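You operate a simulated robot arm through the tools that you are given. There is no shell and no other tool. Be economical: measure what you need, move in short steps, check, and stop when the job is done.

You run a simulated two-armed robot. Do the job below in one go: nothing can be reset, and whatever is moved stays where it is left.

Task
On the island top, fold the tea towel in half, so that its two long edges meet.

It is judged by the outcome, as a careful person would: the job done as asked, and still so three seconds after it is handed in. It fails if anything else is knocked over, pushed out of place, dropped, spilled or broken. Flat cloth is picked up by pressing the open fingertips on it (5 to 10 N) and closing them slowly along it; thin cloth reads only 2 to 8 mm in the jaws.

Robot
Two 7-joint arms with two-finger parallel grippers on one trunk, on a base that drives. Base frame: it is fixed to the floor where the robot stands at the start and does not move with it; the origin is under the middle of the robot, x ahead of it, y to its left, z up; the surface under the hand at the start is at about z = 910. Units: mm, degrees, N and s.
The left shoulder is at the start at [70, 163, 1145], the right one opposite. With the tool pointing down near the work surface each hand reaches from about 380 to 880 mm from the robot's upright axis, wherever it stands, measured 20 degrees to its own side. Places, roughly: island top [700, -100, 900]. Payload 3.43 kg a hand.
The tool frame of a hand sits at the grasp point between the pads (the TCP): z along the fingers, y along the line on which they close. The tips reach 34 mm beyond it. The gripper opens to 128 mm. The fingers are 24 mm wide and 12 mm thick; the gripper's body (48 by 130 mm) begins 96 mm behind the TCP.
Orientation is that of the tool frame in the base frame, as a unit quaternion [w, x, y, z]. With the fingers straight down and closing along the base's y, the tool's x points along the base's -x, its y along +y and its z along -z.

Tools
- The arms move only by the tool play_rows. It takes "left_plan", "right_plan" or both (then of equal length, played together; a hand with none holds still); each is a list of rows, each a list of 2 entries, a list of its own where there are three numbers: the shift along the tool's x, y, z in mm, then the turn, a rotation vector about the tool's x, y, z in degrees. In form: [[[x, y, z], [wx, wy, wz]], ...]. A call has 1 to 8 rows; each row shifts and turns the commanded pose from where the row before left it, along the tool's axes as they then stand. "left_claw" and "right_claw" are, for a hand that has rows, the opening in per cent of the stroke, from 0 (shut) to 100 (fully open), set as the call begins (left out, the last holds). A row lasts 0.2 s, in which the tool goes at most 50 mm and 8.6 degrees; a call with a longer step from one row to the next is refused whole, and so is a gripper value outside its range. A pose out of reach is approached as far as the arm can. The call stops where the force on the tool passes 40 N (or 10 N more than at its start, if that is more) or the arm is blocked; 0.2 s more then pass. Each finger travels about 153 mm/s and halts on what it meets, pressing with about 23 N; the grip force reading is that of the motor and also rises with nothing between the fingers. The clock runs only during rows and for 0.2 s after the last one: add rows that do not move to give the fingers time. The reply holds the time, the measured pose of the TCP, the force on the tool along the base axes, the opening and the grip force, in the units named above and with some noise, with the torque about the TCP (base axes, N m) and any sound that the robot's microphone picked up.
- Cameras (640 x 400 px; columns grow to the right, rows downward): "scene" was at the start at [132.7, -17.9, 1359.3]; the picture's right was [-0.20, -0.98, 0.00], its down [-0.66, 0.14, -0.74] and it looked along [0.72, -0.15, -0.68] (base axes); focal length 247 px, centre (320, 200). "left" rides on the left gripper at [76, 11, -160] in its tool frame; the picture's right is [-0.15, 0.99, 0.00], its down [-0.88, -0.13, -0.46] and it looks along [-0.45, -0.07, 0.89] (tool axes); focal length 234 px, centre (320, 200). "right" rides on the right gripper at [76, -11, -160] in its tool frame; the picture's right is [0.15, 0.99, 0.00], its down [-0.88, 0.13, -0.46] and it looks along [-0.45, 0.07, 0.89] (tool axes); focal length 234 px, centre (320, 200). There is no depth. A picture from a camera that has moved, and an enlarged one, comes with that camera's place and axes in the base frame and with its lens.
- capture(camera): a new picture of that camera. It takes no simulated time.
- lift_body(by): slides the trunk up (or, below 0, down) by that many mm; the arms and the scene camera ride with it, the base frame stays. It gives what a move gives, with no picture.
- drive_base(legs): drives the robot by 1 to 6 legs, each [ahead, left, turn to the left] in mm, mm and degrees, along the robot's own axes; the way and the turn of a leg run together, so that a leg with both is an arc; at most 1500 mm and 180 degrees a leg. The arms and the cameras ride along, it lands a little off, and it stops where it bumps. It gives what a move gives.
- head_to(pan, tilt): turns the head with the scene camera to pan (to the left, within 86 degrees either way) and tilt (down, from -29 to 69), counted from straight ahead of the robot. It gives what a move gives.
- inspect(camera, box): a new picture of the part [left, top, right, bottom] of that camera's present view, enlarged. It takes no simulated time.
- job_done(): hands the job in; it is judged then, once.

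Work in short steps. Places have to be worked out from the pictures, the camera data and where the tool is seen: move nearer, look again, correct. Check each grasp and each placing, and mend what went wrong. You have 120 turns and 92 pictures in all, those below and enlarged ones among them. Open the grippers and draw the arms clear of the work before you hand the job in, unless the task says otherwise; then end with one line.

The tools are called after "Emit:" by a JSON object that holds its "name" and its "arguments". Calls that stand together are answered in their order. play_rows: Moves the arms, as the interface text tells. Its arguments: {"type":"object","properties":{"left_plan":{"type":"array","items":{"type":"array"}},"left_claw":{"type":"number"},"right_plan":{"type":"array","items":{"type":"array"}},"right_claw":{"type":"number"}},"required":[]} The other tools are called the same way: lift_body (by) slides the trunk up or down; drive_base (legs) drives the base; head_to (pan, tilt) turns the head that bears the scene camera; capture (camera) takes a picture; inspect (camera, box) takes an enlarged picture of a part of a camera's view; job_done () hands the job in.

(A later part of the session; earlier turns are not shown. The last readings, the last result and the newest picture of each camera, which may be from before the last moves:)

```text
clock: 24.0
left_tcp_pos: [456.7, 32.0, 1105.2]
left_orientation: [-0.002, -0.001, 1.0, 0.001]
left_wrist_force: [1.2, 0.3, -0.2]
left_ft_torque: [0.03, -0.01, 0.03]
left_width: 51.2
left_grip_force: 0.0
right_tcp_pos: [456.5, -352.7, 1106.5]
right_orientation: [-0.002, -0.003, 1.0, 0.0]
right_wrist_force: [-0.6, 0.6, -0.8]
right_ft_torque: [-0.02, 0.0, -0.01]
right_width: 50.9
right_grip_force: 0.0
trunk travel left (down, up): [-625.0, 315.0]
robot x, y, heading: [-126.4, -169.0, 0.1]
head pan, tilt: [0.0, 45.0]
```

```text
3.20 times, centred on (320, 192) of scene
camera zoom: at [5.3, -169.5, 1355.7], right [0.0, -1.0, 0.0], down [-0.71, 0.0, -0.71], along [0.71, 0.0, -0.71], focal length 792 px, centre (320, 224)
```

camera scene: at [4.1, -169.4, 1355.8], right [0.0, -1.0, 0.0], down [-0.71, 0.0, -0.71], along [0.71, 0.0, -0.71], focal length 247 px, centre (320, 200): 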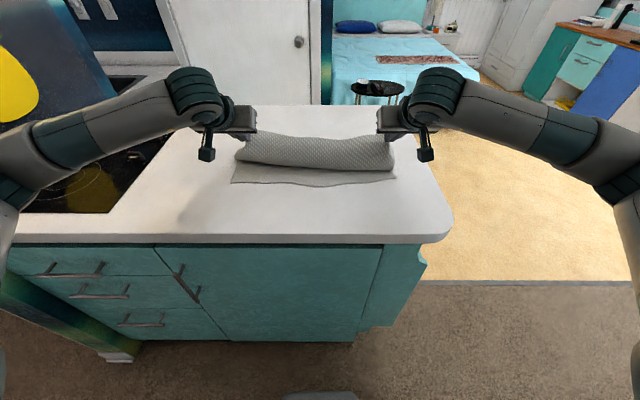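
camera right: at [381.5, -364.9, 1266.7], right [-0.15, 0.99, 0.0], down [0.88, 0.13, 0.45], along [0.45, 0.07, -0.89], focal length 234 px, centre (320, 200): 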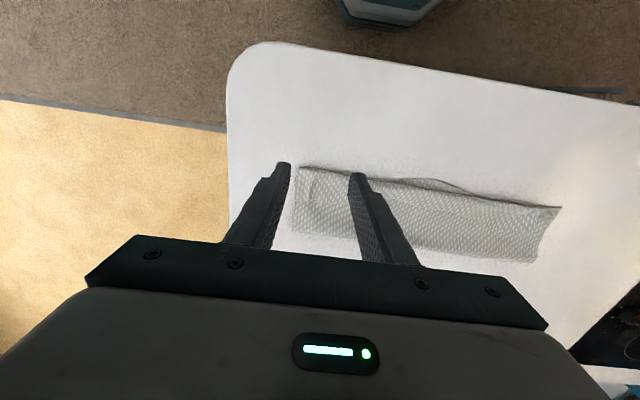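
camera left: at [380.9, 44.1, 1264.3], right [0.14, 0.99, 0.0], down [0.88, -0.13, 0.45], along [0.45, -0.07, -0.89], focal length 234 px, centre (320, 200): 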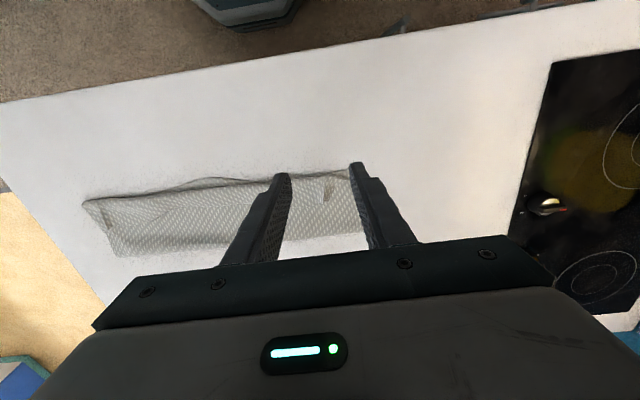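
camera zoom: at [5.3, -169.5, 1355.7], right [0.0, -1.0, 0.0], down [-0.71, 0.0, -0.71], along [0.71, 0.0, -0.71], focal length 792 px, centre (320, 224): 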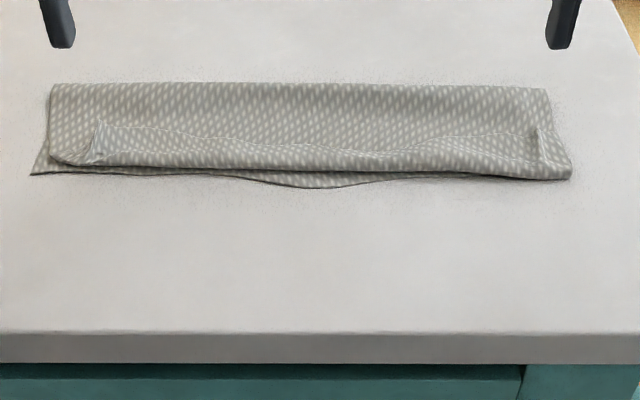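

The top layer's edge is folded back on itself as a flap about 40 mm wide, and the pinched ridges are still standing near its corners. I'll regrip those ridges right at the edge with the fingers tilted back toward the robot, then redo the fold taut. First I hover there with the opposite tilt.

Emit:
{"name": "play_rows", "arguments": {"left_plan": [[[-34.5, -1.5, 17], [0, 0, 0]], [[-34.5, -1.5, 17], [0, 0, 0]], [[-34.5, -1.5, 17], [0, 0, 0]], [[-34.5, -1.5, 17], [0, 0, 0]], [[0, 0, 0], [0, 8.5, 0]], [[0, 0, 0], [0, 8.5, 0]], [[0, 0, 0], [0, 8.5, 0]], [[0, 0, 0], [0, 8.5, 0]]], "right_plan": [[[-34.5, -1.5, 17], [0, 0, 0]], [[-34.5, -1.5, 17], [0, 0, 0]], [[-34.5, -1.5, 17], [0, 0, 0]], [[-34.5, -1.5, 17], [0, 0, 0]], [[0, 0, 0], [0, 8.5, 0]], [[0, 0, 0], [0, 8.5, 0]], [[0, 0, 0], [0, 8.5, 0]], [[0, 0, 0], [0, 8.5, 0]]], "left_claw": 30, "right_claw": 30}}

Emit:
{"name": "capture", "arguments": {"camera": "left"}}

Emit:
{"name": "capture", "arguments": {"camera": "right"}}

```text
clock: 26.0
left_tcp_pos: [552.9, 19.5, 1033.5]
left_orientation: [-0.288, 0.001, 0.958, 0.0]
left_wrist_force: [0.7, -1.5, 0.4]
left_ft_torque: [0.06, -0.01, -0.02]
left_width: 38.3
left_grip_force: 0.1
left hand out of reach, approached as far as the arm can: row 7, 8
right_tcp_pos: [564.8, -345.9, 1031.2]
right_orientation: [-0.288, -0.025, 0.957, 0.036]
right_wrist_force: [0.7, -0.7, 0.5]
right_ft_torque: [0.09, 0.03, -0.04]
right_width: 38.4
right_grip_force: 0.1
right hand out of reach, approached as far as the arm can: row 8
trunk travel left (down, up): [-625.0, 315.0]
robot x, y, heading: [-127.1, -169.2, 0.2]
head pan, tilt: [0.0, 45.0]
stopped in row 8 (right hand): the arm was blocked; the commanded pose is now the measured one
```

```text
61 pictures are left
camera left: at [577.4, 31.7, 1206.9], right [0.12, 0.99, -0.08], down [0.99, -0.13, -0.1], along [-0.11, -0.07, -0.99], focal length 234 px, centre (320, 200)
```

left: 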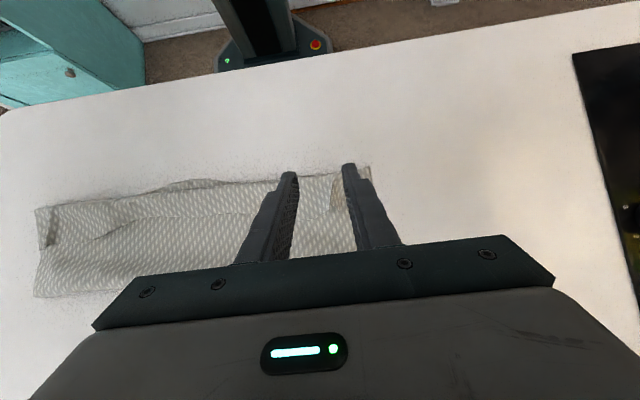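

```text
60 pictures are left
camera right: at [591.3, -371.1, 1205.3], right [-0.15, 0.98, 0.16], down [0.98, 0.17, -0.09], along [-0.12, 0.15, -0.98], focal length 234 px, centre (320, 200)
```

right: 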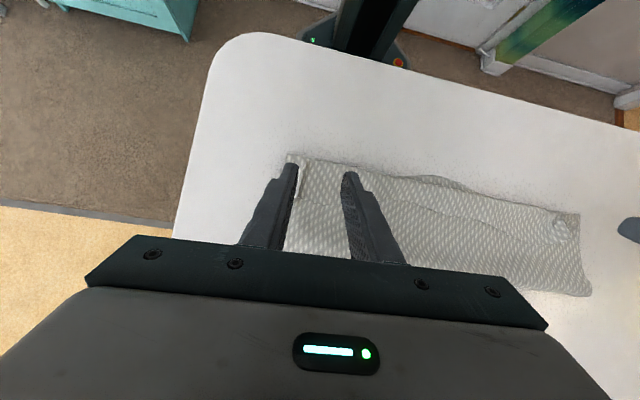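

The backward tilt hits the arm's limits, so about -17° will do. I'll ease back to that, straighten the right hand, and inspect the ridges up close.

Emit:
{"name": "play_rows", "arguments": {"left_plan": [[[0, 0, 0], [0, -8.3, 0]], [[0, 0, 0], [0, -8.3, 0]], [[0, 0, 0], [0, 0, 0]]], "right_plan": [[[0, 0, 0], [3.1, -6.5, 3.9]], [[0, 0, 0], [0, -8.3, 0]], [[0, 0, 0], [0, -1.8, 0]]]}}

Emit:
{"name": "inspect", "arguments": {"camera": "left", "box": [240, 100, 440, 225]}}

Emit:
{"name": "inspect", "arguments": {"camera": "right", "box": [220, 100, 420, 225]}}

```text
clock: 26.8
left_tcp_pos: [551.4, 22.0, 1034.1]
left_orientation: [-0.144, -0.001, 0.99, -0.002]
left_wrist_force: [-0.1, -0.6, -0.4]
left_ft_torque: [-0.03, 0.0, -0.01]
left_width: 38.2
left_grip_force: 0.0
right_tcp_pos: [563.7, -345.0, 1033.3]
right_orientation: [-0.147, 0.0, 0.989, -0.002]
right_wrist_force: [0.3, -0.3, 0.5]
right_ft_torque: [-0.04, 0.02, -0.05]
right_width: 38.5
right_grip_force: 0.0
trunk travel left (down, up): [-625.0, 315.0]
robot x, y, heading: [-125.1, -170.0, 0.3]
head pan, tilt: [0.0, 45.0]
```

```text
3.20 times, centred on (340, 162) of left
camera zoom: at [523.8, 35.0, 1207.4], right [0.14, 0.99, -0.04], down [0.97, -0.13, 0.19], along [0.18, -0.07, -0.98], focal length 749 px, centre (256, 320)
```

zoom: 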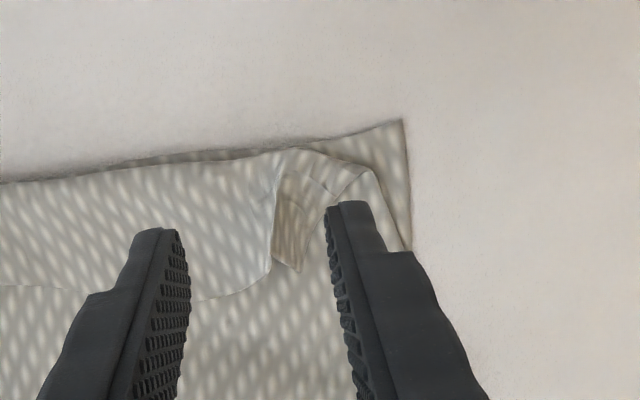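

```text
3.20 times, centred on (320, 162) of right
camera zoom: at [537.4, -353.9, 1207.6], right [-0.14, 0.99, 0.04], down [0.97, 0.13, 0.18], along [0.17, 0.07, -0.98], focal length 749 px, centre (320, 320)
```

zoom: 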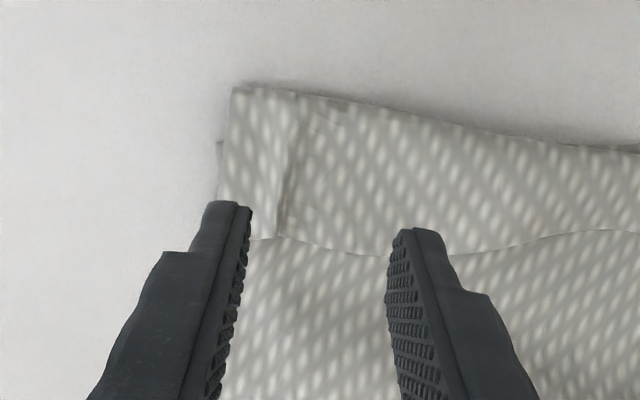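

I can see both flaps clearly: the flap edge is at x≈559 and the crease at x≈514. I'll grip the flap near its edge with the fingers vertical, left centred at y≈8 and right at y≈-338, approaching to just above.

Emit:
{"name": "play_rows", "arguments": {"left_plan": [[[0, 0, 0], [0, -8.3, 0]], [[0, 0, 0], [0, -8.3, 0]], [[2, -7, 20], [0, 0, 0]], [[2, -7, 30], [0, 0, 0]], [[0, 0, 15], [0, 0, 0]], [[0, 0, 0], [0, 0, 0]]], "right_plan": [[[0, 0, 0], [0, -8.3, 0]], [[0, 0, 0], [0, -8.3, 0]], [[8, 3.5, 20], [0, 0, 0]], [[8, 3.5, 30], [0, 0, 0]], [[0, 0, 15], [0, 0, 0]], [[0, 0, 0], [0, 0, 0]]], "left_claw": 25, "right_claw": 25}}

Emit:
{"name": "inspect", "arguments": {"camera": "left", "box": [220, 75, 460, 225]}}

Emit:
{"name": "inspect", "arguments": {"camera": "right", "box": [200, 75, 440, 225]}}

```text
clock: 28.2
left_tcp_pos: [547.7, 7.2, 970.5]
left_orientation: [0.0, -0.001, 1.0, -0.001]
left_wrist_force: [-0.1, -0.2, -0.4]
left_ft_torque: [0.0, -0.04, -0.01]
left_width: 32.0
left_grip_force: 0.1
right_tcp_pos: [546.0, -335.6, 968.3]
right_orientation: [-0.003, 0.001, 1.0, 0.0]
right_wrist_force: [-0.2, 0.3, 0.6]
right_ft_torque: [-0.06, 0.03, -0.02]
right_width: 32.0
right_grip_force: 0.0
trunk travel left (down, up): [-625.0, 315.0]
robot x, y, heading: [-127.4, -167.7, -0.1]
head pan, tilt: [0.0, 45.0]
```

```text
2.67 times, centred on (340, 150) of left
camera zoom: at [470.7, 20.2, 1128.1], right [0.14, 0.99, 0.0], down [0.88, -0.13, 0.46], along [0.45, -0.07, -0.89], focal length 624 px, centre (267, 333)
```

zoom: 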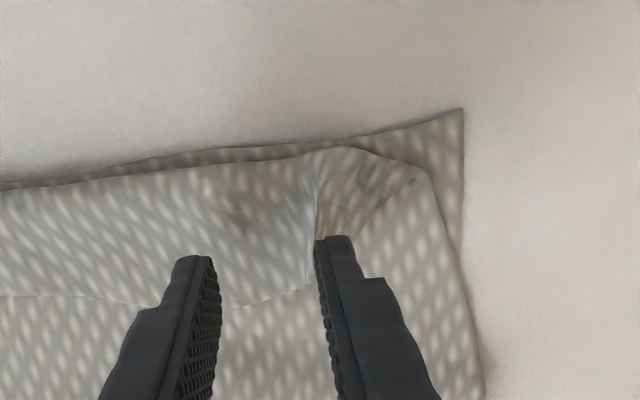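

```text
2.67 times, centred on (320, 150) of right
camera zoom: at [471.7, -347.4, 1129.1], right [-0.14, 0.99, 0.0], down [0.88, 0.13, 0.45], along [0.45, 0.07, -0.89], focal length 624 px, centre (320, 333)
```

zoom: 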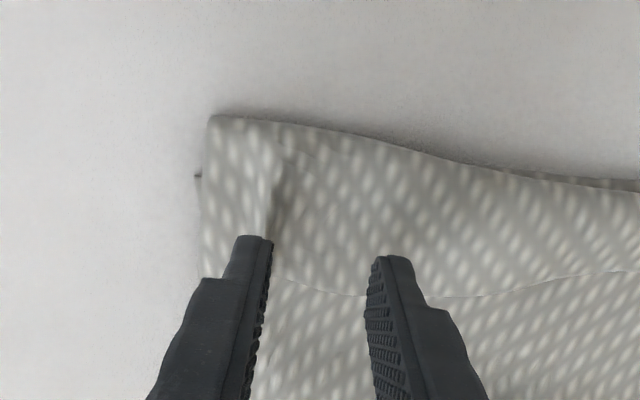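

The flap edge is at x≈564, so I'll shift both hands +5 mm in x and the left hand -5 in y, then descend to near contact.

Emit:
{"name": "play_rows", "arguments": {"left_plan": [[[-5, -5, 6], [0, 0, 0]], [[0, 0, 8], [0, 0, 0]], [[0, 0, 4], [0, 0, 0]], [[0, 0, 2], [0, 0, 0]]], "right_plan": [[[-6, 0, 6], [0, 0, 0]], [[0, 0, 8], [0, 0, 0]], [[0, 0, 2], [0, 0, 0]], [[0, 0, 2], [0, 0, 0]]]}}

Emit:
{"name": "play_rows", "arguments": {"left_plan": [[[0, 0, 1], [0, 0, 0]], [[0, 0, 1], [0, 0, 0]]], "right_plan": [[[0, 0, 1], [0, 0, 0]], [[0, 0, 1], [0, 0, 0]]]}}

```text
clock: 29.2
left_tcp_pos: [553.2, 4.1, 950.7]
left_orientation: [0.001, -0.001, 1.0, -0.001]
left_wrist_force: [0.3, 0.0, 0.6]
left_ft_torque: [-0.01, 0.01, 0.03]
left_width: 32.2
left_grip_force: 0.2
right_tcp_pos: [552.8, -337.1, 950.3]
right_orientation: [-0.002, 0.001, 1.0, 0.0]
right_wrist_force: [0.8, 0.0, -0.1]
right_ft_torque: [-0.03, 0.0, 0.0]
right_width: 31.9
right_grip_force: 0.2
trunk travel left (down, up): [-625.0, 315.0]
robot x, y, heading: [-127.7, -166.0, 0.2]
head pan, tilt: [0.0, 45.0]
```

```text
clock: 29.8
left_tcp_pos: [551.9, 2.7, 949.3]
left_orientation: [0.001, -0.001, 1.0, -0.001]
left_wrist_force: [0.8, -0.5, 1.3]
left_ft_torque: [0.02, -0.02, 0.02]
left_width: 32.0
left_grip_force: 0.0
right_tcp_pos: [553.0, -337.5, 947.6]
right_orientation: [-0.001, 0.001, 1.0, 0.001]
right_wrist_force: [0.4, 1.1, 0.8]
right_ft_torque: [-0.02, 0.05, -0.01]
right_width: 32.1
right_grip_force: 0.0
trunk travel left (down, up): [-625.0, 315.0]
robot x, y, heading: [-128.1, -167.4, 0.4]
head pan, tilt: [0.0, 45.0]
```

Contact is beginning, so I'll press 1 mm at a time.

Emit:
{"name": "play_rows", "arguments": {"left_plan": [[[0, 0, 1], [0, 0, 0]], [[0, 0, 0], [0, 0, 0]]], "right_plan": [[[0, 0, 1], [0, 0, 0]], [[0, 0, 0], [0, 0, 0]]]}}

Emit:
{"name": "play_rows", "arguments": {"left_plan": [[[0, 0, 0.7], [0, 0, 0]], [[0, 0, 0], [0, 0, 0]]], "right_plan": [[[0, 0, 0.7], [0, 0, 0]], [[0, 0, 0], [0, 0, 0]]]}}

```text
clock: 30.4
left_tcp_pos: [552.4, 3.7, 947.9]
left_orientation: [-0.001, -0.001, 1.0, -0.002]
left_wrist_force: [0.9, -0.7, 5.2]
left_ft_torque: [0.13, -0.03, -0.02]
left_width: 31.5
left_grip_force: 0.0
right_tcp_pos: [551.8, -336.4, 947.8]
right_orientation: [-0.003, 0.001, 1.0, 0.0]
right_wrist_force: [-0.2, -0.4, 1.1]
right_ft_torque: [0.0, -0.01, 0.0]
right_width: 31.9
right_grip_force: 0.1
trunk travel left (down, up): [-625.0, 315.0]
robot x, y, heading: [-125.2, -170.5, 0.3]
head pan, tilt: [0.0, 45.0]
```

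```text
clock: 31.0
left_tcp_pos: [550.9, 3.5, 947.6]
left_orientation: [0.001, -0.001, 1.0, -0.002]
left_wrist_force: [1.3, -1.3, 8.4]
left_ft_torque: [0.15, 0.0, 0.01]
left_width: 31.4
left_grip_force: 0.0
right_tcp_pos: [552.0, -336.3, 948.6]
right_orientation: [-0.002, 0.001, 1.0, 0.0]
right_wrist_force: [0.7, 0.5, 2.4]
right_ft_torque: [-0.01, -0.02, 0.04]
right_width: 31.9
right_grip_force: 0.0
trunk travel left (down, up): [-625.0, 315.0]
robot x, y, heading: [-124.5, -168.7, 0.3]
head pan, tilt: [0.0, 45.0]
```

Left is at 8 N and right at 2.4 N. I'll trim both towards 5–6 N and close slowly.

Emit:
{"name": "play_rows", "arguments": {"left_plan": [[[0, 0, -0.5], [0, 0, 0]], [[0, 0, 0], [0, 0, 0]]], "right_plan": [[[0, 0, 0.8], [0, 0, 0]], [[0, 0, 0], [0, 0, 0]]], "left_claw": 20, "right_claw": 20}}

Emit:
{"name": "play_rows", "arguments": {"left_plan": [[[0, 0, 0], [0, 0, 0]], [[0, 0, 0], [0, 0, 0]]], "right_plan": [[[0, 0, 0], [0, 0, 0]], [[0, 0, 0], [0, 0, 0]]], "left_claw": 14, "right_claw": 14}}

Emit:
{"name": "inspect", "arguments": {"camera": "left", "box": [220, 75, 460, 225]}}

Emit:
{"name": "inspect", "arguments": {"camera": "right", "box": [200, 75, 440, 225]}}

```text
clock: 31.6
left_tcp_pos: [551.2, 2.6, 948.4]
left_orientation: [0.001, -0.001, 1.0, -0.002]
left_wrist_force: [1.3, -1.6, 7.2]
left_ft_torque: [0.06, -0.01, 0.04]
left_width: 25.1
left_grip_force: 0.0
right_tcp_pos: [552.2, -336.5, 946.4]
right_orientation: [-0.002, 0.001, 1.0, 0.0]
right_wrist_force: [0.4, 1.6, 5.2]
right_ft_torque: [-0.01, 0.01, -0.02]
right_width: 25.1
right_grip_force: 0.0
trunk travel left (down, up): [-625.0, 315.0]
robot x, y, heading: [-128.9, -169.0, 0.3]
head pan, tilt: [0.0, 45.0]
```

```text
clock: 32.2
left_tcp_pos: [551.8, 4.1, 946.8]
left_orientation: [0.0, -0.001, 1.0, -0.002]
left_wrist_force: [1.0, -0.9, 5.8]
left_ft_torque: [0.06, 0.02, 0.02]
left_width: 17.5
left_grip_force: 0.0
right_tcp_pos: [551.8, -337.7, 946.8]
right_orientation: [-0.002, 0.001, 1.0, 0.0]
right_wrist_force: [-0.6, -0.5, 6.0]
right_ft_torque: [-0.03, -0.01, -0.03]
right_width: 17.0
right_grip_force: 0.1
trunk travel left (down, up): [-625.0, 315.0]
robot x, y, heading: [-127.6, -170.8, 0.4]
head pan, tilt: [0.0, 45.0]
```

```text
2.67 times, centred on (340, 150) of left
camera zoom: at [474.7, 15.5, 1106.0], right [0.14, 0.99, 0.0], down [0.88, -0.13, 0.46], along [0.45, -0.07, -0.89], focal length 624 px, centre (267, 333)
```

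zoom: 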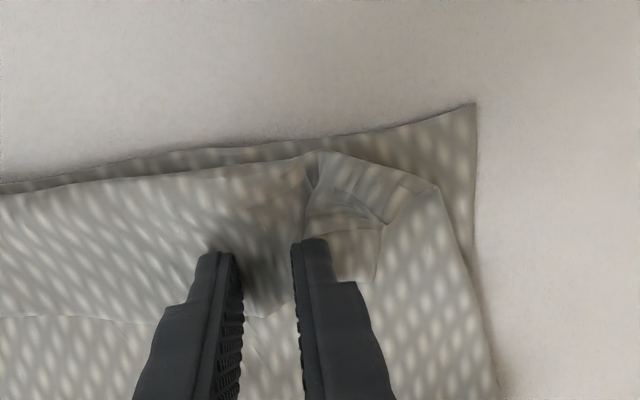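

```text
2.67 times, centred on (320, 150) of right
camera zoom: at [476.9, -348.0, 1107.1], right [-0.14, 0.99, 0.0], down [0.88, 0.13, 0.45], along [0.45, 0.07, -0.89], focal length 624 px, centre (320, 333)
```

zoom: 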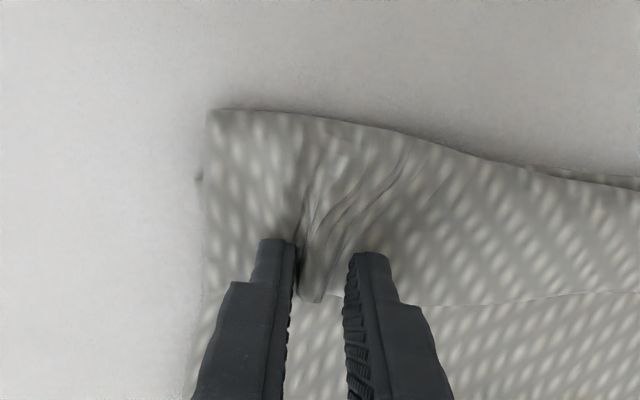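

Both are gathering only the flap. I'll finish closing.

Emit:
{"name": "play_rows", "arguments": {"left_plan": [[[0, 0, 0], [0, 0, 0]], [[0, 0, 0], [0, 0, 0]]], "right_plan": [[[0, 0, 0], [0, 0, 0]], [[0, 0, 0], [0, 0, 0]]], "left_claw": 7, "right_claw": 7}}

Emit:
{"name": "play_rows", "arguments": {"left_plan": [[[0, 0, 0], [0, 0, 0]], [[0, 0, 0], [0, 0, 0]], [[0, 0, 0], [0, 0, 0]]], "right_plan": [[[0, 0, 0], [0, 0, 0]], [[0, 0, 0], [0, 0, 0]], [[0, 0, 0], [0, 0, 0]]], "left_claw": 0, "right_claw": 0}}

Emit:
{"name": "play_rows", "arguments": {"left_plan": [[[0, 0, -10], [0, 0, 0]], [[0, 0, -12], [0, 0, 0]], [[0, 0, -12], [0, 0, 0]], [[0, 0, 0], [0, 0, 0]]], "right_plan": [[[0, 0, -10], [0, 0, 0]], [[0, 0, -12], [0, 0, 0]], [[0, 0, -12], [0, 0, 0]], [[0, 0, 0], [0, 0, 0]]]}}

Emit:
{"name": "inspect", "arguments": {"camera": "left", "box": [160, 50, 480, 250]}}

Emit:
{"name": "inspect", "arguments": {"camera": "right", "box": [160, 50, 480, 250]}}

Emit:
{"name": "inspect", "arguments": {"camera": "scene", "box": [220, 130, 420, 255]}}

```text
clock: 32.8
left_tcp_pos: [552.0, 3.0, 948.4]
left_orientation: [0.001, -0.001, 1.0, -0.002]
left_wrist_force: [-0.6, -1.6, 6.1]
left_ft_torque: [-0.05, 0.02, 0.04]
left_width: 9.2
left_grip_force: 0.1
right_tcp_pos: [552.6, -337.8, 946.6]
right_orientation: [-0.002, 0.001, 1.0, 0.0]
right_wrist_force: [0.6, 0.9, 6.9]
right_ft_torque: [0.07, 0.01, -0.01]
right_width: 8.4
right_grip_force: 10.1
trunk travel left (down, up): [-625.0, 315.0]
robot x, y, heading: [-130.1, -168.6, 0.2]
head pan, tilt: [0.0, 45.0]
```

```text
clock: 33.6
left_tcp_pos: [551.9, 2.7, 947.9]
left_orientation: [0.0, -0.001, 1.0, -0.002]
left_wrist_force: [-0.5, -4.4, 6.7]
left_ft_torque: [-0.15, 0.04, 0.03]
left_width: 2.4
left_grip_force: 22.7
right_tcp_pos: [552.0, -336.5, 946.5]
right_orientation: [-0.002, 0.002, 1.0, 0.001]
right_wrist_force: [0.0, 3.8, 6.2]
right_ft_torque: [0.13, 0.03, -0.04]
right_width: 7.2
right_grip_force: 22.5
trunk travel left (down, up): [-625.0, 315.0]
robot x, y, heading: [-126.4, -167.3, 0.0]
head pan, tilt: [0.0, 45.0]
```

```text
clock: 34.6
left_tcp_pos: [551.5, 5.6, 981.2]
left_orientation: [0.001, -0.001, 1.0, -0.001]
left_wrist_force: [-0.6, -4.5, 0.3]
left_ft_torque: [-0.18, 0.03, 0.03]
left_width: 2.1
left_grip_force: 23.0
right_tcp_pos: [553.0, -336.6, 981.0]
right_orientation: [-0.002, 0.001, 1.0, 0.0]
right_wrist_force: [0.4, 4.5, 0.1]
right_ft_torque: [0.15, -0.01, -0.09]
right_width: 7.3
right_grip_force: 23.4
trunk travel left (down, up): [-625.0, 315.0]
robot x, y, heading: [-132.2, -168.2, 0.3]
head pan, tilt: [0.0, 45.0]
```

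```text
2.00 times, centred on (320, 150) of left
camera zoom: at [475.1, 15.9, 1139.1], right [0.14, 0.99, 0.0], down [0.88, -0.13, 0.46], along [0.45, -0.07, -0.89], focal length 468 px, centre (320, 300)
```

zoom: 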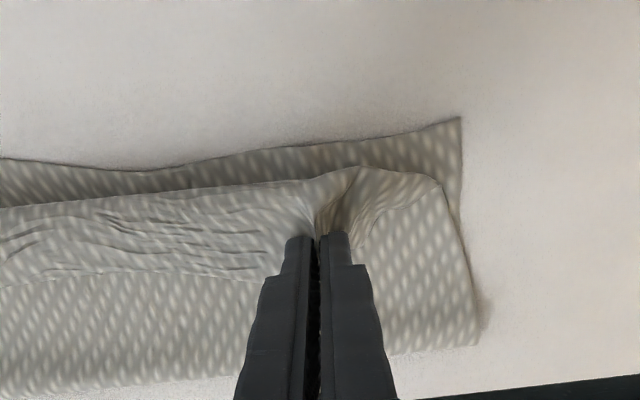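

```text
2.00 times, centred on (320, 150) of right
camera zoom: at [478.9, -347.6, 1141.1], right [-0.15, 0.99, 0.0], down [0.88, 0.13, 0.45], along [0.45, 0.07, -0.89], focal length 468 px, centre (320, 300)
```

zoom: 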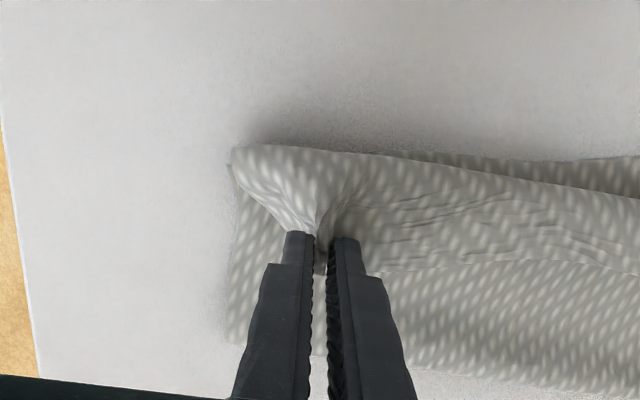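

```text
3.20 times, centred on (320, 192) of scene
camera zoom: at [4.7, -169.4, 1355.7], right [0.0, -1.0, 0.0], down [-0.71, 0.0, -0.71], along [0.71, 0.0, -0.71], focal length 792 px, centre (320, 224)
```

zoom: 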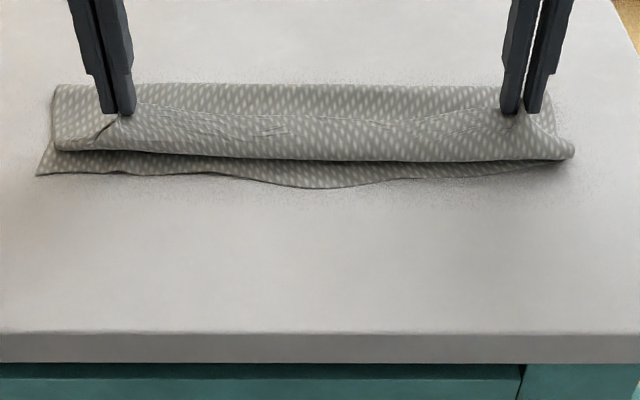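

Both flaps are gripped and the bottom layer is still in place. I'll lift up and forward to unroll the flap and pull the fold line back out to about x=660.

Emit:
{"name": "play_rows", "arguments": {"left_plan": [[[-10, 0, -22], [0, 0, 0]], [[-10, 0, -22], [0, 0, 0]], [[-12, 0, -20], [0, 0, 0]], [[-15, 0, -16], [0, 0, 0]], [[-20, 0, -8], [0, 0, 0]], [[-25, 0, -3], [0, 0, 0]], [[-25, 0, 0], [0, 0, 0]], [[-25, 0, 0], [0, 0, 0]]], "right_plan": [[[-10, 0, -22], [0, 0, 0]], [[-10, 0, -22], [0, 0, 0]], [[-12, 0, -20], [0, 0, 0]], [[-15, 0, -16], [0, 0, 0]], [[-20, 0, -8], [0, 0, 0]], [[-25, 0, -3], [0, 0, 0]], [[-25, 0, 0], [0, 0, 0]], [[-25, 0, 0], [0, 0, 0]]]}}

Emit:
{"name": "inspect", "arguments": {"camera": "scene", "box": [200, 80, 440, 230]}}

```text
clock: 36.4
left_tcp_pos: [686.3, 4.3, 1071.0]
left_orientation: [0.0, 0.001, 1.0, -0.002]
left_wrist_force: [0.4, -6.6, -0.5]
left_ft_torque: [-0.24, 0.01, 0.08]
left_width: 2.6
left_grip_force: 22.7
left hand out of reach, approached as far as the arm can: row 8
right_tcp_pos: [688.9, -339.3, 1069.3]
right_orientation: [-0.003, -0.002, 1.0, 0.0]
right_wrist_force: [-0.2, 7.3, 0.8]
right_ft_torque: [0.23, -0.02, -0.11]
right_width: 7.5
right_grip_force: 22.9
right hand out of reach, approached as far as the arm can: row 8
trunk travel left (down, up): [-625.0, 315.0]
robot x, y, heading: [-122.6, -168.6, 0.5]
head pan, tilt: [0.0, 45.0]
```

```text
2.67 times, centred on (320, 155) of scene
camera zoom: at [4.9, -169.3, 1355.7], right [0.0, -1.0, 0.0], down [-0.71, 0.0, -0.71], along [0.71, 0.0, -0.71], focal length 660 px, centre (320, 320)
```

zoom: 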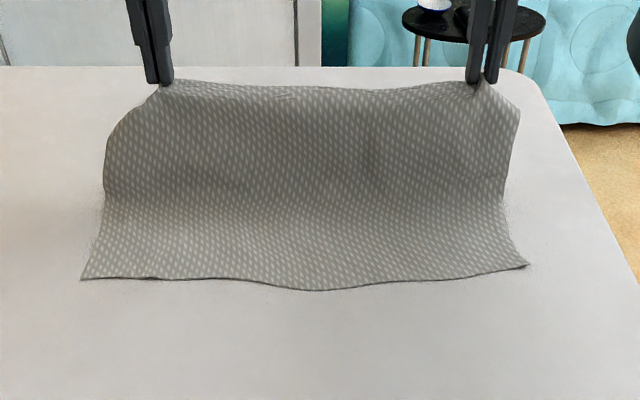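

The flap is fully unrolled, and the near edge is still at x≈512–535. I'll do the arc again with the right radius (~133 mm about x=660), tilting the fingers to 60° as it goes.

Emit:
{"name": "play_rows", "arguments": {"left_plan": [[[15.85, 0.5, -2.4], [0, -4, 0]], [[15.6, 0.5, -3.4], [0, -4, 0]], [[19.6, 0.5, 0.3], [0, -4, 0]], [[19.5, 0.5, -1.1], [0, -4, 0]], [[20.1, 0.5, 2.1], [0, -5, 0]], [[20.2, 0.5, 0.3], [0, -5, 0]], [[20.2, 0.5, 3.5], [0, -5, 0]], [[20.4, 0.5, 1.8], [0, -5, 0]]], "right_plan": [[[15.85, 1, -2.4], [0, -4, 0]], [[15.6, 1, -3.4], [0, -4, 0]], [[19.6, 1, 0.3], [0, -4, 0]], [[19.5, 1, -1.1], [0, -4, 0]], [[20.1, 1, 2.1], [0, -5, 0]], [[20.2, 1, 0.3], [0, -5, 0]], [[20.2, 1, 3.5], [0, -5, 0]], [[20.4, 1, 1.8], [0, -5, 0]]]}}

Emit:
{"name": "inspect", "arguments": {"camera": "scene", "box": [200, 80, 440, 230]}}

```text
clock: 38.2
left_tcp_pos: [543.6, 9.2, 1031.7]
left_orientation: [0.31, -0.001, 0.951, -0.001]
left_wrist_force: [0.0, -3.6, 0.1]
left_ft_torque: [-0.08, 0.0, -0.09]
left_width: 2.4
left_grip_force: 23.4
right_tcp_pos: [545.7, -332.3, 1030.7]
right_orientation: [0.308, 0.0, 0.952, -0.001]
right_wrist_force: [0.7, 3.9, 0.3]
right_ft_torque: [0.17, -0.01, 0.02]
right_width: 7.5
right_grip_force: 23.1
trunk travel left (down, up): [-625.0, 315.0]
robot x, y, heading: [-128.2, -168.4, -0.0]
head pan, tilt: [0.0, 45.0]
```

```text
2.67 times, centred on (320, 155) of scene
camera zoom: at [3.8, -169.4, 1356.0], right [0.0, -1.0, 0.0], down [-0.71, 0.0, -0.71], along [0.71, 0.0, -0.71], focal length 660 px, centre (320, 320)
```

zoom: 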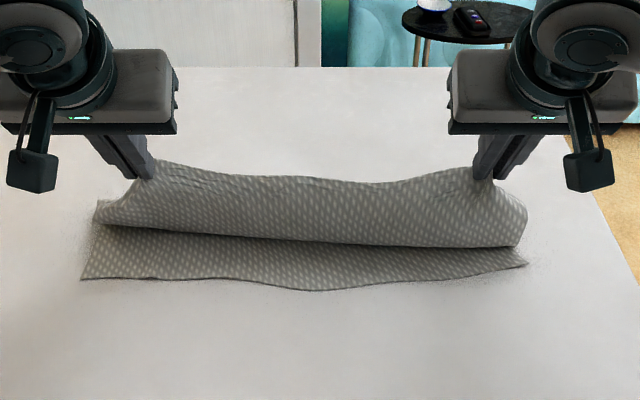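

The pull peeled the bottom layer, so the fold line has crept toward the robot. A straight 45° diagonal path would let the cloth drape without pulling. I'll go back up to reset the fold line and then use that path.

Emit:
{"name": "play_rows", "arguments": {"left_plan": [[[-17.3, 0, 6.4], [0, 4.5, 0]], [[-17.8, 0, 5.0], [0, 4.5, 0]], [[-18.1, 0, 3.6], [0, 4.5, 0]], [[-18.4, 0, 2.2], [0, 4.5, 0]], [[-18.5, 0, 0.7], [0, 4.5, 0]], [[-18.5, 0, -0.7], [0, 4.5, 0]], [[-18.4, 0, -2.1], [0, 4.5, 0]], [[-18.1, 0, -3.6], [0, 4.5, 0]]], "right_plan": [[[-17.3, 0, 6.4], [0, 4.5, 0]], [[-17.8, 0, 5.0], [0, 4.5, 0]], [[-18.1, 0, 3.6], [0, 4.5, 0]], [[-18.4, 0, 2.2], [0, 4.5, 0]], [[-18.5, 0, 0.7], [0, 4.5, 0]], [[-18.5, 0, -0.7], [0, 4.5, 0]], [[-18.4, 0, -2.1], [0, 4.5, 0]], [[-18.1, 0, -3.6], [0, 4.5, 0]]]}}

Emit:
{"name": "inspect", "arguments": {"camera": "scene", "box": [200, 80, 440, 230]}}

```text
clock: 40.0
left_tcp_pos: [688.6, 6.9, 1070.6]
left_orientation: [0.001, 0.0, 1.0, -0.001]
left_wrist_force: [0.5, -3.0, -0.9]
left_ft_torque: [-0.3, 0.01, 0.05]
left_width: 2.3
left_grip_force: 23.2
right_tcp_pos: [689.2, -333.6, 1069.1]
right_orientation: [0.003, 0.001, 1.0, 0.001]
right_wrist_force: [1.0, 2.4, 0.0]
right_ft_torque: [0.2, 0.01, -0.06]
right_width: 7.2
right_grip_force: 23.6
trunk travel left (down, up): [-625.0, 315.0]
robot x, y, heading: [-130.8, -169.4, -0.2]
head pan, tilt: [0.0, 45.0]
```

```text
2.67 times, centred on (320, 155) of scene
camera zoom: at [4.9, -171.8, 1355.7], right [0.0, -1.0, 0.0], down [-0.71, 0.0, -0.71], along [0.71, 0.0, -0.71], focal length 660 px, centre (320, 320)
```

zoom: 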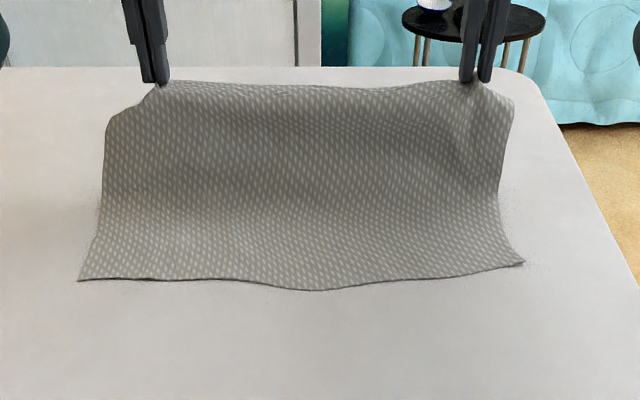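

The fold is reset and the near edge is intact, though its right end sits a bit further out than the left. Now I'll follow the diagonal path slowly, pausing partway.

Emit:
{"name": "play_rows", "arguments": {"left_plan": [[[15.8, 0, -0.7], [0, 0, 0]], [[15.8, 0, -0.7], [0, 0, 0]], [[13.35, 0.5, 11.15], [0, -4, 0]], [[14.1, 0.5, 10.2], [0, -4, 0]], [[14.8, 0.5, 9.5], [0, -4, 0]], [[15.4, 0.5, 8.5], [0, -4, 0]], [[16.3, 0.5, 7.8], [0, -4.5, 0]], [[16.8, 0.5, 6.5], [0, -4.5, 0]]], "right_plan": [[[15.8, 0, -0.7], [0, 0, 0]], [[15.8, 0, -0.7], [0, 0, 0]], [[13.35, 0.5, 11.15], [0, -4, 0]], [[14.1, 0.5, 10.2], [0, -4, 0]], [[14.8, 0.5, 9.5], [0, -4, 0]], [[15.4, 0.5, 8.5], [0, -4, 0]], [[16.3, 0.5, 7.8], [0, -4.5, 0]], [[16.8, 0.5, 6.5], [0, -4.5, 0]]]}}

Emit:
{"name": "inspect", "arguments": {"camera": "scene", "box": [200, 80, 440, 230]}}

Emit:
{"name": "capture", "arguments": {"camera": "left"}}

```text
clock: 41.8
left_tcp_pos: [575.5, 9.9, 1004.7]
left_orientation: [0.217, -0.001, 0.976, -0.001]
left_wrist_force: [-0.6, -3.4, -0.2]
left_ft_torque: [-0.09, 0.03, -0.07]
left_width: 2.7
left_grip_force: 22.3
right_tcp_pos: [576.8, -329.1, 1003.0]
right_orientation: [0.215, 0.002, 0.977, 0.0]
right_wrist_force: [-0.3, 2.9, -0.6]
right_ft_torque: [0.08, 0.01, 0.01]
right_width: 7.1
right_grip_force: 22.8
trunk travel left (down, up): [-625.0, 315.0]
robot x, y, heading: [-127.1, -172.1, 0.2]
head pan, tilt: [0.0, 45.0]
```

```text
2.67 times, centred on (320, 155) of scene
camera zoom: at [3.9, -169.3, 1355.9], right [0.0, -1.0, 0.0], down [-0.71, 0.0, -0.71], along [0.71, 0.0, -0.71], focal length 660 px, centre (320, 320)
```

zoom: 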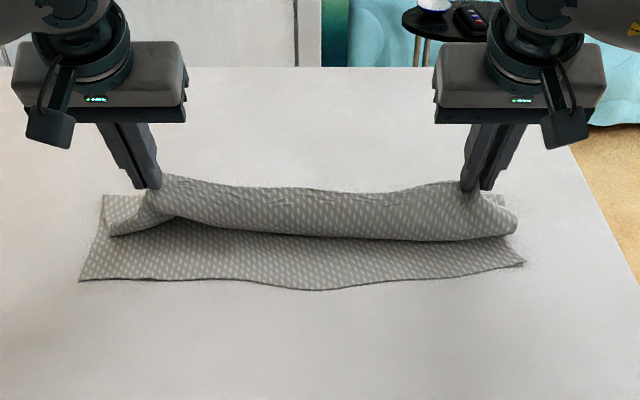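

```text
46 pictures are left
camera left: at [437.4, 22.4, 1115.6], right [0.13, 0.99, 0.06], down [0.6, -0.13, 0.79], along [0.79, -0.07, -0.62], focal length 234 px, centre (320, 200)
```

left: 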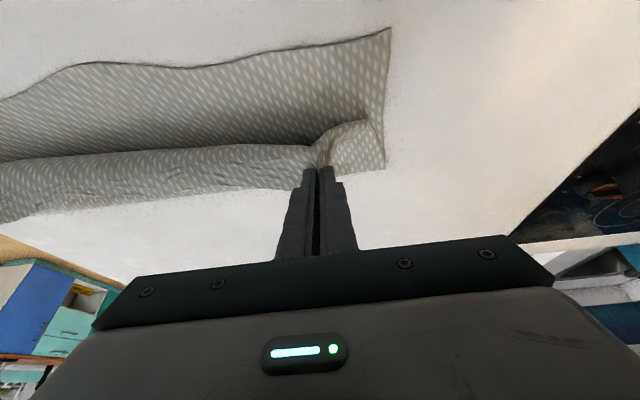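

The fold line now holds at x≈655. I'll continue down the diagonal with more tilt, keeping the right hand slightly further out to match the slanted near edge.

Emit:
{"name": "play_rows", "arguments": {"left_plan": [[[18.2, 0.5, 4.2], [0, -5, 0]], [[18.5, 0.5, 2.6], [0, -5, 0]], [[18.0, 0.5, 0.8], [0, -5, 0]], [[17.9, 0.5, -0.8], [0, -5, 0]], [[11.2, 0.5, -2.4], [0, -4, 0]], [[11.0, 0.5, -3.1], [0, -4, 0]]], "right_plan": [[[16.4, 0, 5.0], [0, -5, 0]], [[16.8, 0, 3.6], [0, -5, 0]], [[16.4, 0, 1.9], [0, -5, 0]], [[16.4, 0, 0.5], [0, -5, 0]], [[9.8, 0, -1.0], [0, -4, 0]], [[9.7, 0, -1.6], [0, -4, 0]]]}}

Emit:
{"name": "inspect", "arguments": {"camera": "scene", "box": [200, 80, 440, 230]}}

Emit:
{"name": "capture", "arguments": {"camera": "left"}}

```text
clock: 43.2
left_tcp_pos: [498.7, 12.7, 947.6]
left_orientation: [0.447, -0.002, 0.894, -0.002]
left_wrist_force: [0.2, -3.8, 1.6]
left_ft_torque: [-0.1, -0.04, -0.1]
left_width: 2.2
left_grip_force: 22.6
right_tcp_pos: [510.3, -328.5, 946.3]
right_orientation: [0.445, 0.001, 0.896, 0.0]
right_wrist_force: [-0.1, 4.8, -0.1]
right_ft_torque: [0.16, -0.03, 0.06]
right_width: 6.4
right_grip_force: 22.7
trunk travel left (down, up): [-625.0, 315.0]
robot x, y, heading: [-130.6, -165.3, 0.2]
head pan, tilt: [0.0, 45.0]
```

```text
2.67 times, centred on (320, 155) of scene
camera zoom: at [3.9, -169.5, 1356.0], right [0.0, -1.0, 0.0], down [-0.71, 0.0, -0.71], along [0.71, 0.0, -0.71], focal length 660 px, centre (320, 320)
```

zoom: 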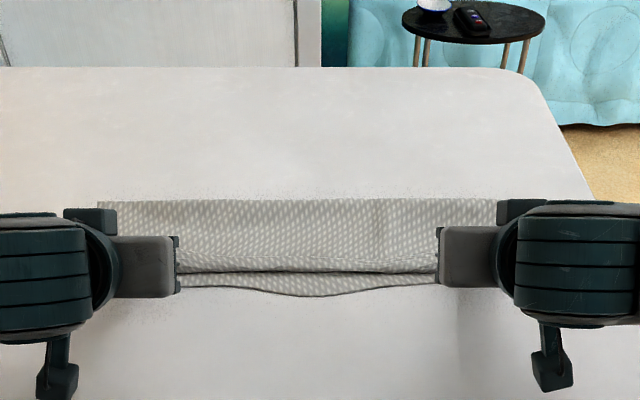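

```text
44 pictures are left
camera left: at [324.4, 24.4, 980.5], right [0.09, 0.99, 0.11], down [0.16, -0.13, 0.98], along [0.98, -0.07, -0.17], focal length 234 px, centre (320, 200)
```

left: 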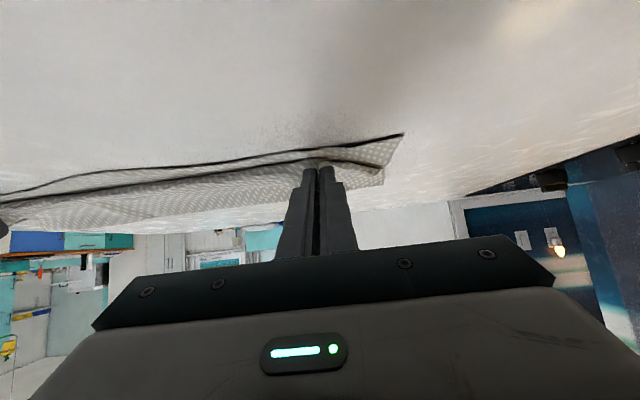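

Much better. The top edge needs about 12–15 mm more toward the robot, so I'll pull both hands straight back.

Emit:
{"name": "play_rows", "arguments": {"left_plan": [[[2.5, 0, -4], [0, 0, 0]], [[2.5, 0, -4], [0, 0, 0]], [[2.5, 0, -4], [0, 0, 0]], [[0, 0, 0], [0, 0, 0]]], "right_plan": [[[2.5, 0, -4], [0, 0, 0]], [[2.5, 0, -4], [0, 0, 0]], [[2.5, 0, -4], [0, 0, 0]], [[0, 0, 0], [0, 0, 0]]]}}

Emit:
{"name": "inspect", "arguments": {"camera": "scene", "box": [220, 130, 420, 255]}}

```text
clock: 44.2
left_tcp_pos: [483.8, 13.0, 947.6]
left_orientation: [0.446, -0.001, 0.895, -0.002]
left_wrist_force: [0.3, -5.2, 1.7]
left_ft_torque: [-0.15, 0.0, -0.09]
left_width: 2.1
left_grip_force: 23.0
right_tcp_pos: [496.5, -329.0, 947.2]
right_orientation: [0.444, 0.0, 0.896, 0.0]
right_wrist_force: [0.3, 5.0, -0.1]
right_ft_torque: [0.15, 0.0, 0.11]
right_width: 6.8
right_grip_force: 22.2
trunk travel left (down, up): [-625.0, 315.0]
robot x, y, heading: [-128.9, -168.1, 0.3]
head pan, tilt: [0.0, 45.0]
```

```text
3.20 times, centred on (320, 192) of scene
camera zoom: at [4.6, -169.4, 1355.8], right [0.0, -1.0, 0.0], down [-0.71, 0.0, -0.71], along [0.71, 0.0, -0.71], focal length 792 px, centre (320, 224)
```

zoom: 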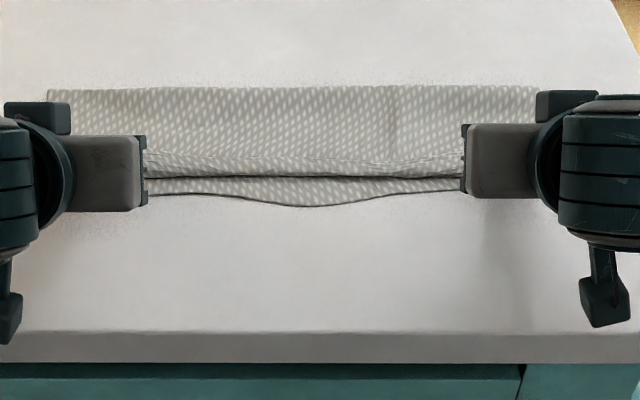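

Pulling now drags the whole towel, so the offset between the layers won't change further. I'll release and inspect the edge.

Emit:
{"name": "play_rows", "arguments": {"left_plan": [[[0, 0, 0], [0, 0, 0]], [[0, 0, 0], [0, 0, 0]], [[0, 0, -10], [0, 0, 0]], [[-5, 0, -25], [0, 0, 0]], [[-34, 0, -20], [0, 0, 0]], [[-34, 0, -20], [0, 6, 0]], [[-34, 0, -20], [0, 8, 0]], [[0, 0, 0], [0, 8, 0]]], "right_plan": [[[0, 0, 0], [0, 0, 0]], [[0, 0, 0], [0, 0, 0]], [[0, 0, -10], [0, 0, 0]], [[-5, 0, -25], [0, 0, 0]], [[-34, 0, -20], [0, 0, 0]], [[-34, 0, -20], [0, 6, 0]], [[-34, 0, -20], [0, 8, 0]], [[0, 0, 0], [0, 8, 0]]], "left_claw": 15, "right_claw": 15}}

Emit:
{"name": "play_rows", "arguments": {"left_plan": [[[-20, 0, 0], [0, 8, 0]], [[-20, 0, 0], [0, 8, 0]], [[-20, 0, 0], [0, 8, 0]], [[-20, 0, 0], [0, 7, 0]]], "right_plan": [[[-20, 0, 0], [0, 8, 0]], [[-20, 0, 0], [0, 8, 0]], [[-20, 0, 0], [0, 8, 0]], [[-20, 0, 0], [0, 7, 0]]], "left_claw": 0, "right_claw": 0}}

Emit:
{"name": "inspect", "arguments": {"camera": "scene", "box": [220, 130, 420, 255]}}

Emit:
{"name": "capture", "arguments": {"camera": "left"}}

Emit:
{"name": "capture", "arguments": {"camera": "right"}}

```text
clock: 46.0
left_tcp_pos: [479.2, 15.5, 1089.3]
left_orientation: [0.265, -0.002, 0.964, -0.001]
left_wrist_force: [0.5, -0.4, 0.3]
left_ft_torque: [0.03, 0.02, 0.04]
left_width: 19.1
left_grip_force: 0.1
right_tcp_pos: [492.1, -327.9, 1089.4]
right_orientation: [0.262, 0.0, 0.965, -0.001]
right_wrist_force: [0.5, 0.6, -0.1]
right_ft_torque: [0.0, 0.02, -0.01]
right_width: 19.1
right_grip_force: 0.1
trunk travel left (down, up): [-625.0, 315.0]
robot x, y, heading: [-128.1, -171.3, 0.2]
head pan, tilt: [0.0, 45.0]
```

```text
clock: 47.0
left_tcp_pos: [552.7, 14.1, 1113.5]
left_orientation: [-0.002, 0.0, 1.0, -0.002]
left_wrist_force: [-0.2, -0.1, 0.2]
left_ft_torque: [-0.02, 0.04, -0.02]
left_width: 0.0
left_grip_force: 23.1
right_tcp_pos: [566.0, -327.4, 1113.0]
right_orientation: [-0.005, 0.001, 1.0, 0.0]
right_wrist_force: [0.0, 0.1, -0.3]
right_ft_torque: [0.01, 0.06, 0.02]
right_width: 0.1
right_grip_force: 23.2
trunk travel left (down, up): [-625.0, 315.0]
robot x, y, heading: [-129.4, -170.3, 0.2]
head pan, tilt: [0.0, 45.0]
```

```text
3.20 times, centred on (320, 192) of scene
camera zoom: at [7.3, -169.2, 1355.4], right [0.0, -1.0, 0.0], down [-0.71, 0.0, -0.71], along [0.71, 0.0, -0.71], focal length 792 px, centre (320, 224)
```

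zoom: 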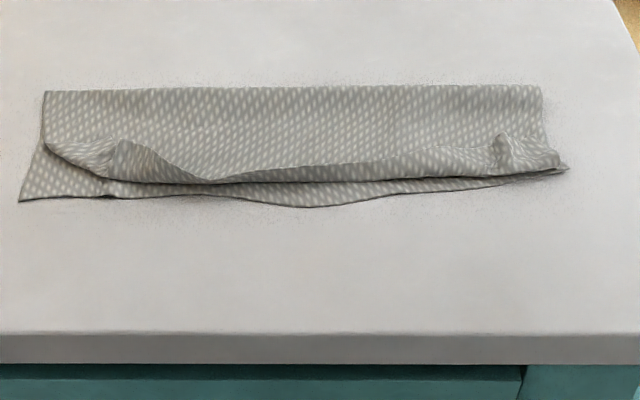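

```text
41 pictures are left
camera left: at [477.6, 26.5, 1271.3], right [0.14, 0.99, 0.0], down [0.88, -0.13, 0.45], along [0.45, -0.07, -0.89], focal length 234 px, centre (320, 200)
```

left: 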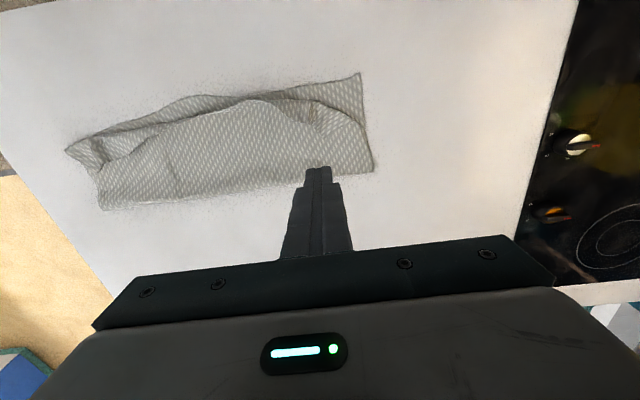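

```text
40 pictures are left
camera right: at [492.7, -338.3, 1274.5], right [-0.15, 0.99, 0.0], down [0.88, 0.13, 0.45], along [0.44, 0.07, -0.89], focal length 234 px, centre (320, 200)
```

right: 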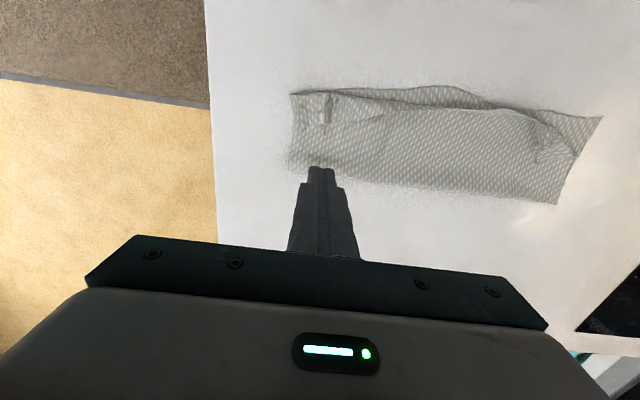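

The middle edge has flattened out and only the two corners are still turned up. A closer look at each will help.

Emit:
{"name": "inspect", "arguments": {"camera": "left", "box": [210, 60, 410, 185]}}

Emit:
{"name": "inspect", "arguments": {"camera": "right", "box": [270, 70, 470, 195]}}

```text
3.20 times, centred on (310, 122) of left
camera zoom: at [477.6, 26.5, 1271.3], right [0.14, 0.99, 0.0], down [0.88, -0.13, 0.45], along [0.45, -0.07, -0.89], focal length 749 px, centre (352, 448)
```

zoom: 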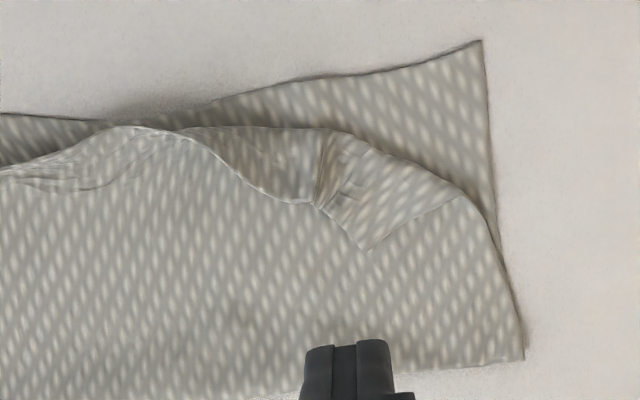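

```text
3.20 times, centred on (370, 132) of right
camera zoom: at [492.7, -338.3, 1274.5], right [-0.15, 0.99, 0.0], down [0.88, 0.13, 0.45], along [0.44, 0.07, -0.89], focal length 749 px, centre (160, 416)
```

zoom: 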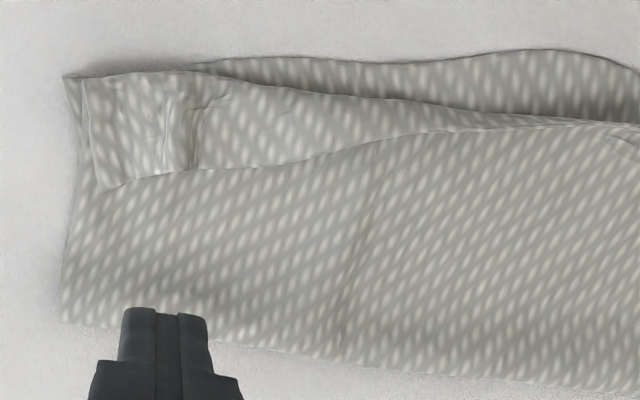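

The left corner only needs flipping. The right side was folded off-line: the bottom right corner is at x≈521 and the bottom left at 476, so the bottom layer is turned about 5°. I'll regrip both corner flaps and refold with the right hand offset to match.

Emit:
{"name": "play_rows", "arguments": {"left_plan": [[[5, 0.5, 37], [0, 0, 0]], [[5, 0.5, 37], [0, 0, 0]], [[5, 0.5, 37], [0, 0, 0]], [[4, 0.5, 36], [0, 0, 0]], [[0, 0, 8], [0, 0, 0]]], "right_plan": [[[5.5, -3, 37], [0, 0, 0]], [[5.5, -3, 37], [0, 0, 0]], [[5.5, -3, 37], [0, 0, 0]], [[5.5, -2, 36], [0, 0, 0]], [[0, 0, 8], [0, 0, 0]]], "left_claw": 25, "right_claw": 25}}

Emit:
{"name": "inspect", "arguments": {"camera": "left", "box": [220, 75, 460, 225]}}

Emit:
{"name": "inspect", "arguments": {"camera": "right", "box": [200, 75, 440, 225]}}

```text
clock: 48.2
left_tcp_pos: [532.8, 16.1, 959.1]
left_orientation: [0.0, 0.0, 1.0, -0.002]
left_wrist_force: [-0.4, -0.7, 0.4]
left_ft_torque: [0.05, -0.03, 0.0]
left_width: 32.1
left_grip_force: 0.0
right_tcp_pos: [542.2, -339.4, 958.3]
right_orientation: [-0.003, 0.001, 1.0, 0.0]
right_wrist_force: [-0.4, 1.1, 0.4]
right_ft_torque: [-0.02, -0.01, 0.01]
right_width: 32.0
right_grip_force: 0.1
trunk travel left (down, up): [-625.0, 315.0]
robot x, y, heading: [-125.4, -169.2, 0.0]
head pan, tilt: [0.0, 45.0]
```

```text
2.67 times, centred on (340, 150) of left
camera zoom: at [455.1, 27.7, 1118.0], right [0.14, 0.99, 0.0], down [0.88, -0.13, 0.46], along [0.45, -0.07, -0.89], focal length 624 px, centre (267, 333)
```

zoom: 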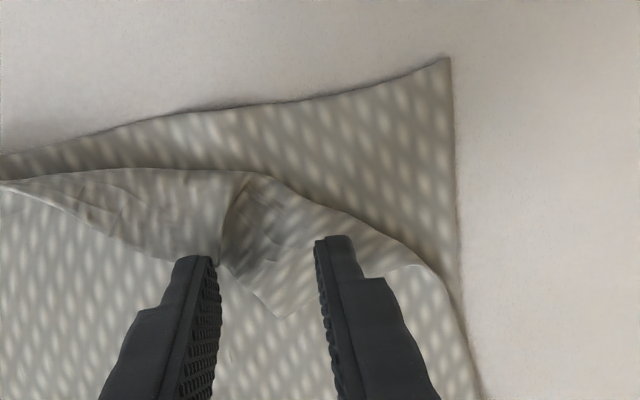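

```text
2.67 times, centred on (320, 150) of right
camera zoom: at [467.5, -350.2, 1119.3], right [-0.14, 0.99, 0.0], down [0.88, 0.13, 0.45], along [0.45, 0.07, -0.89], focal length 624 px, centre (320, 333)
```

zoom: 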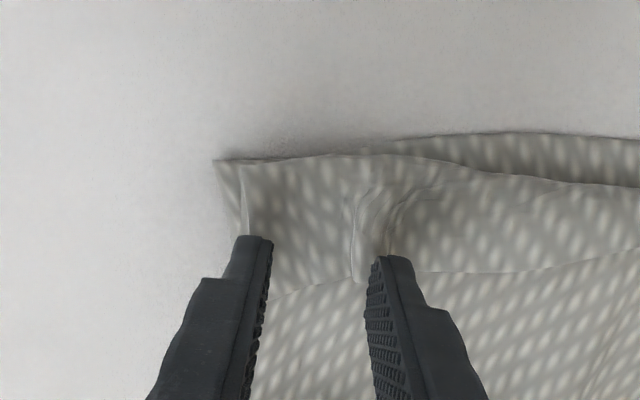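

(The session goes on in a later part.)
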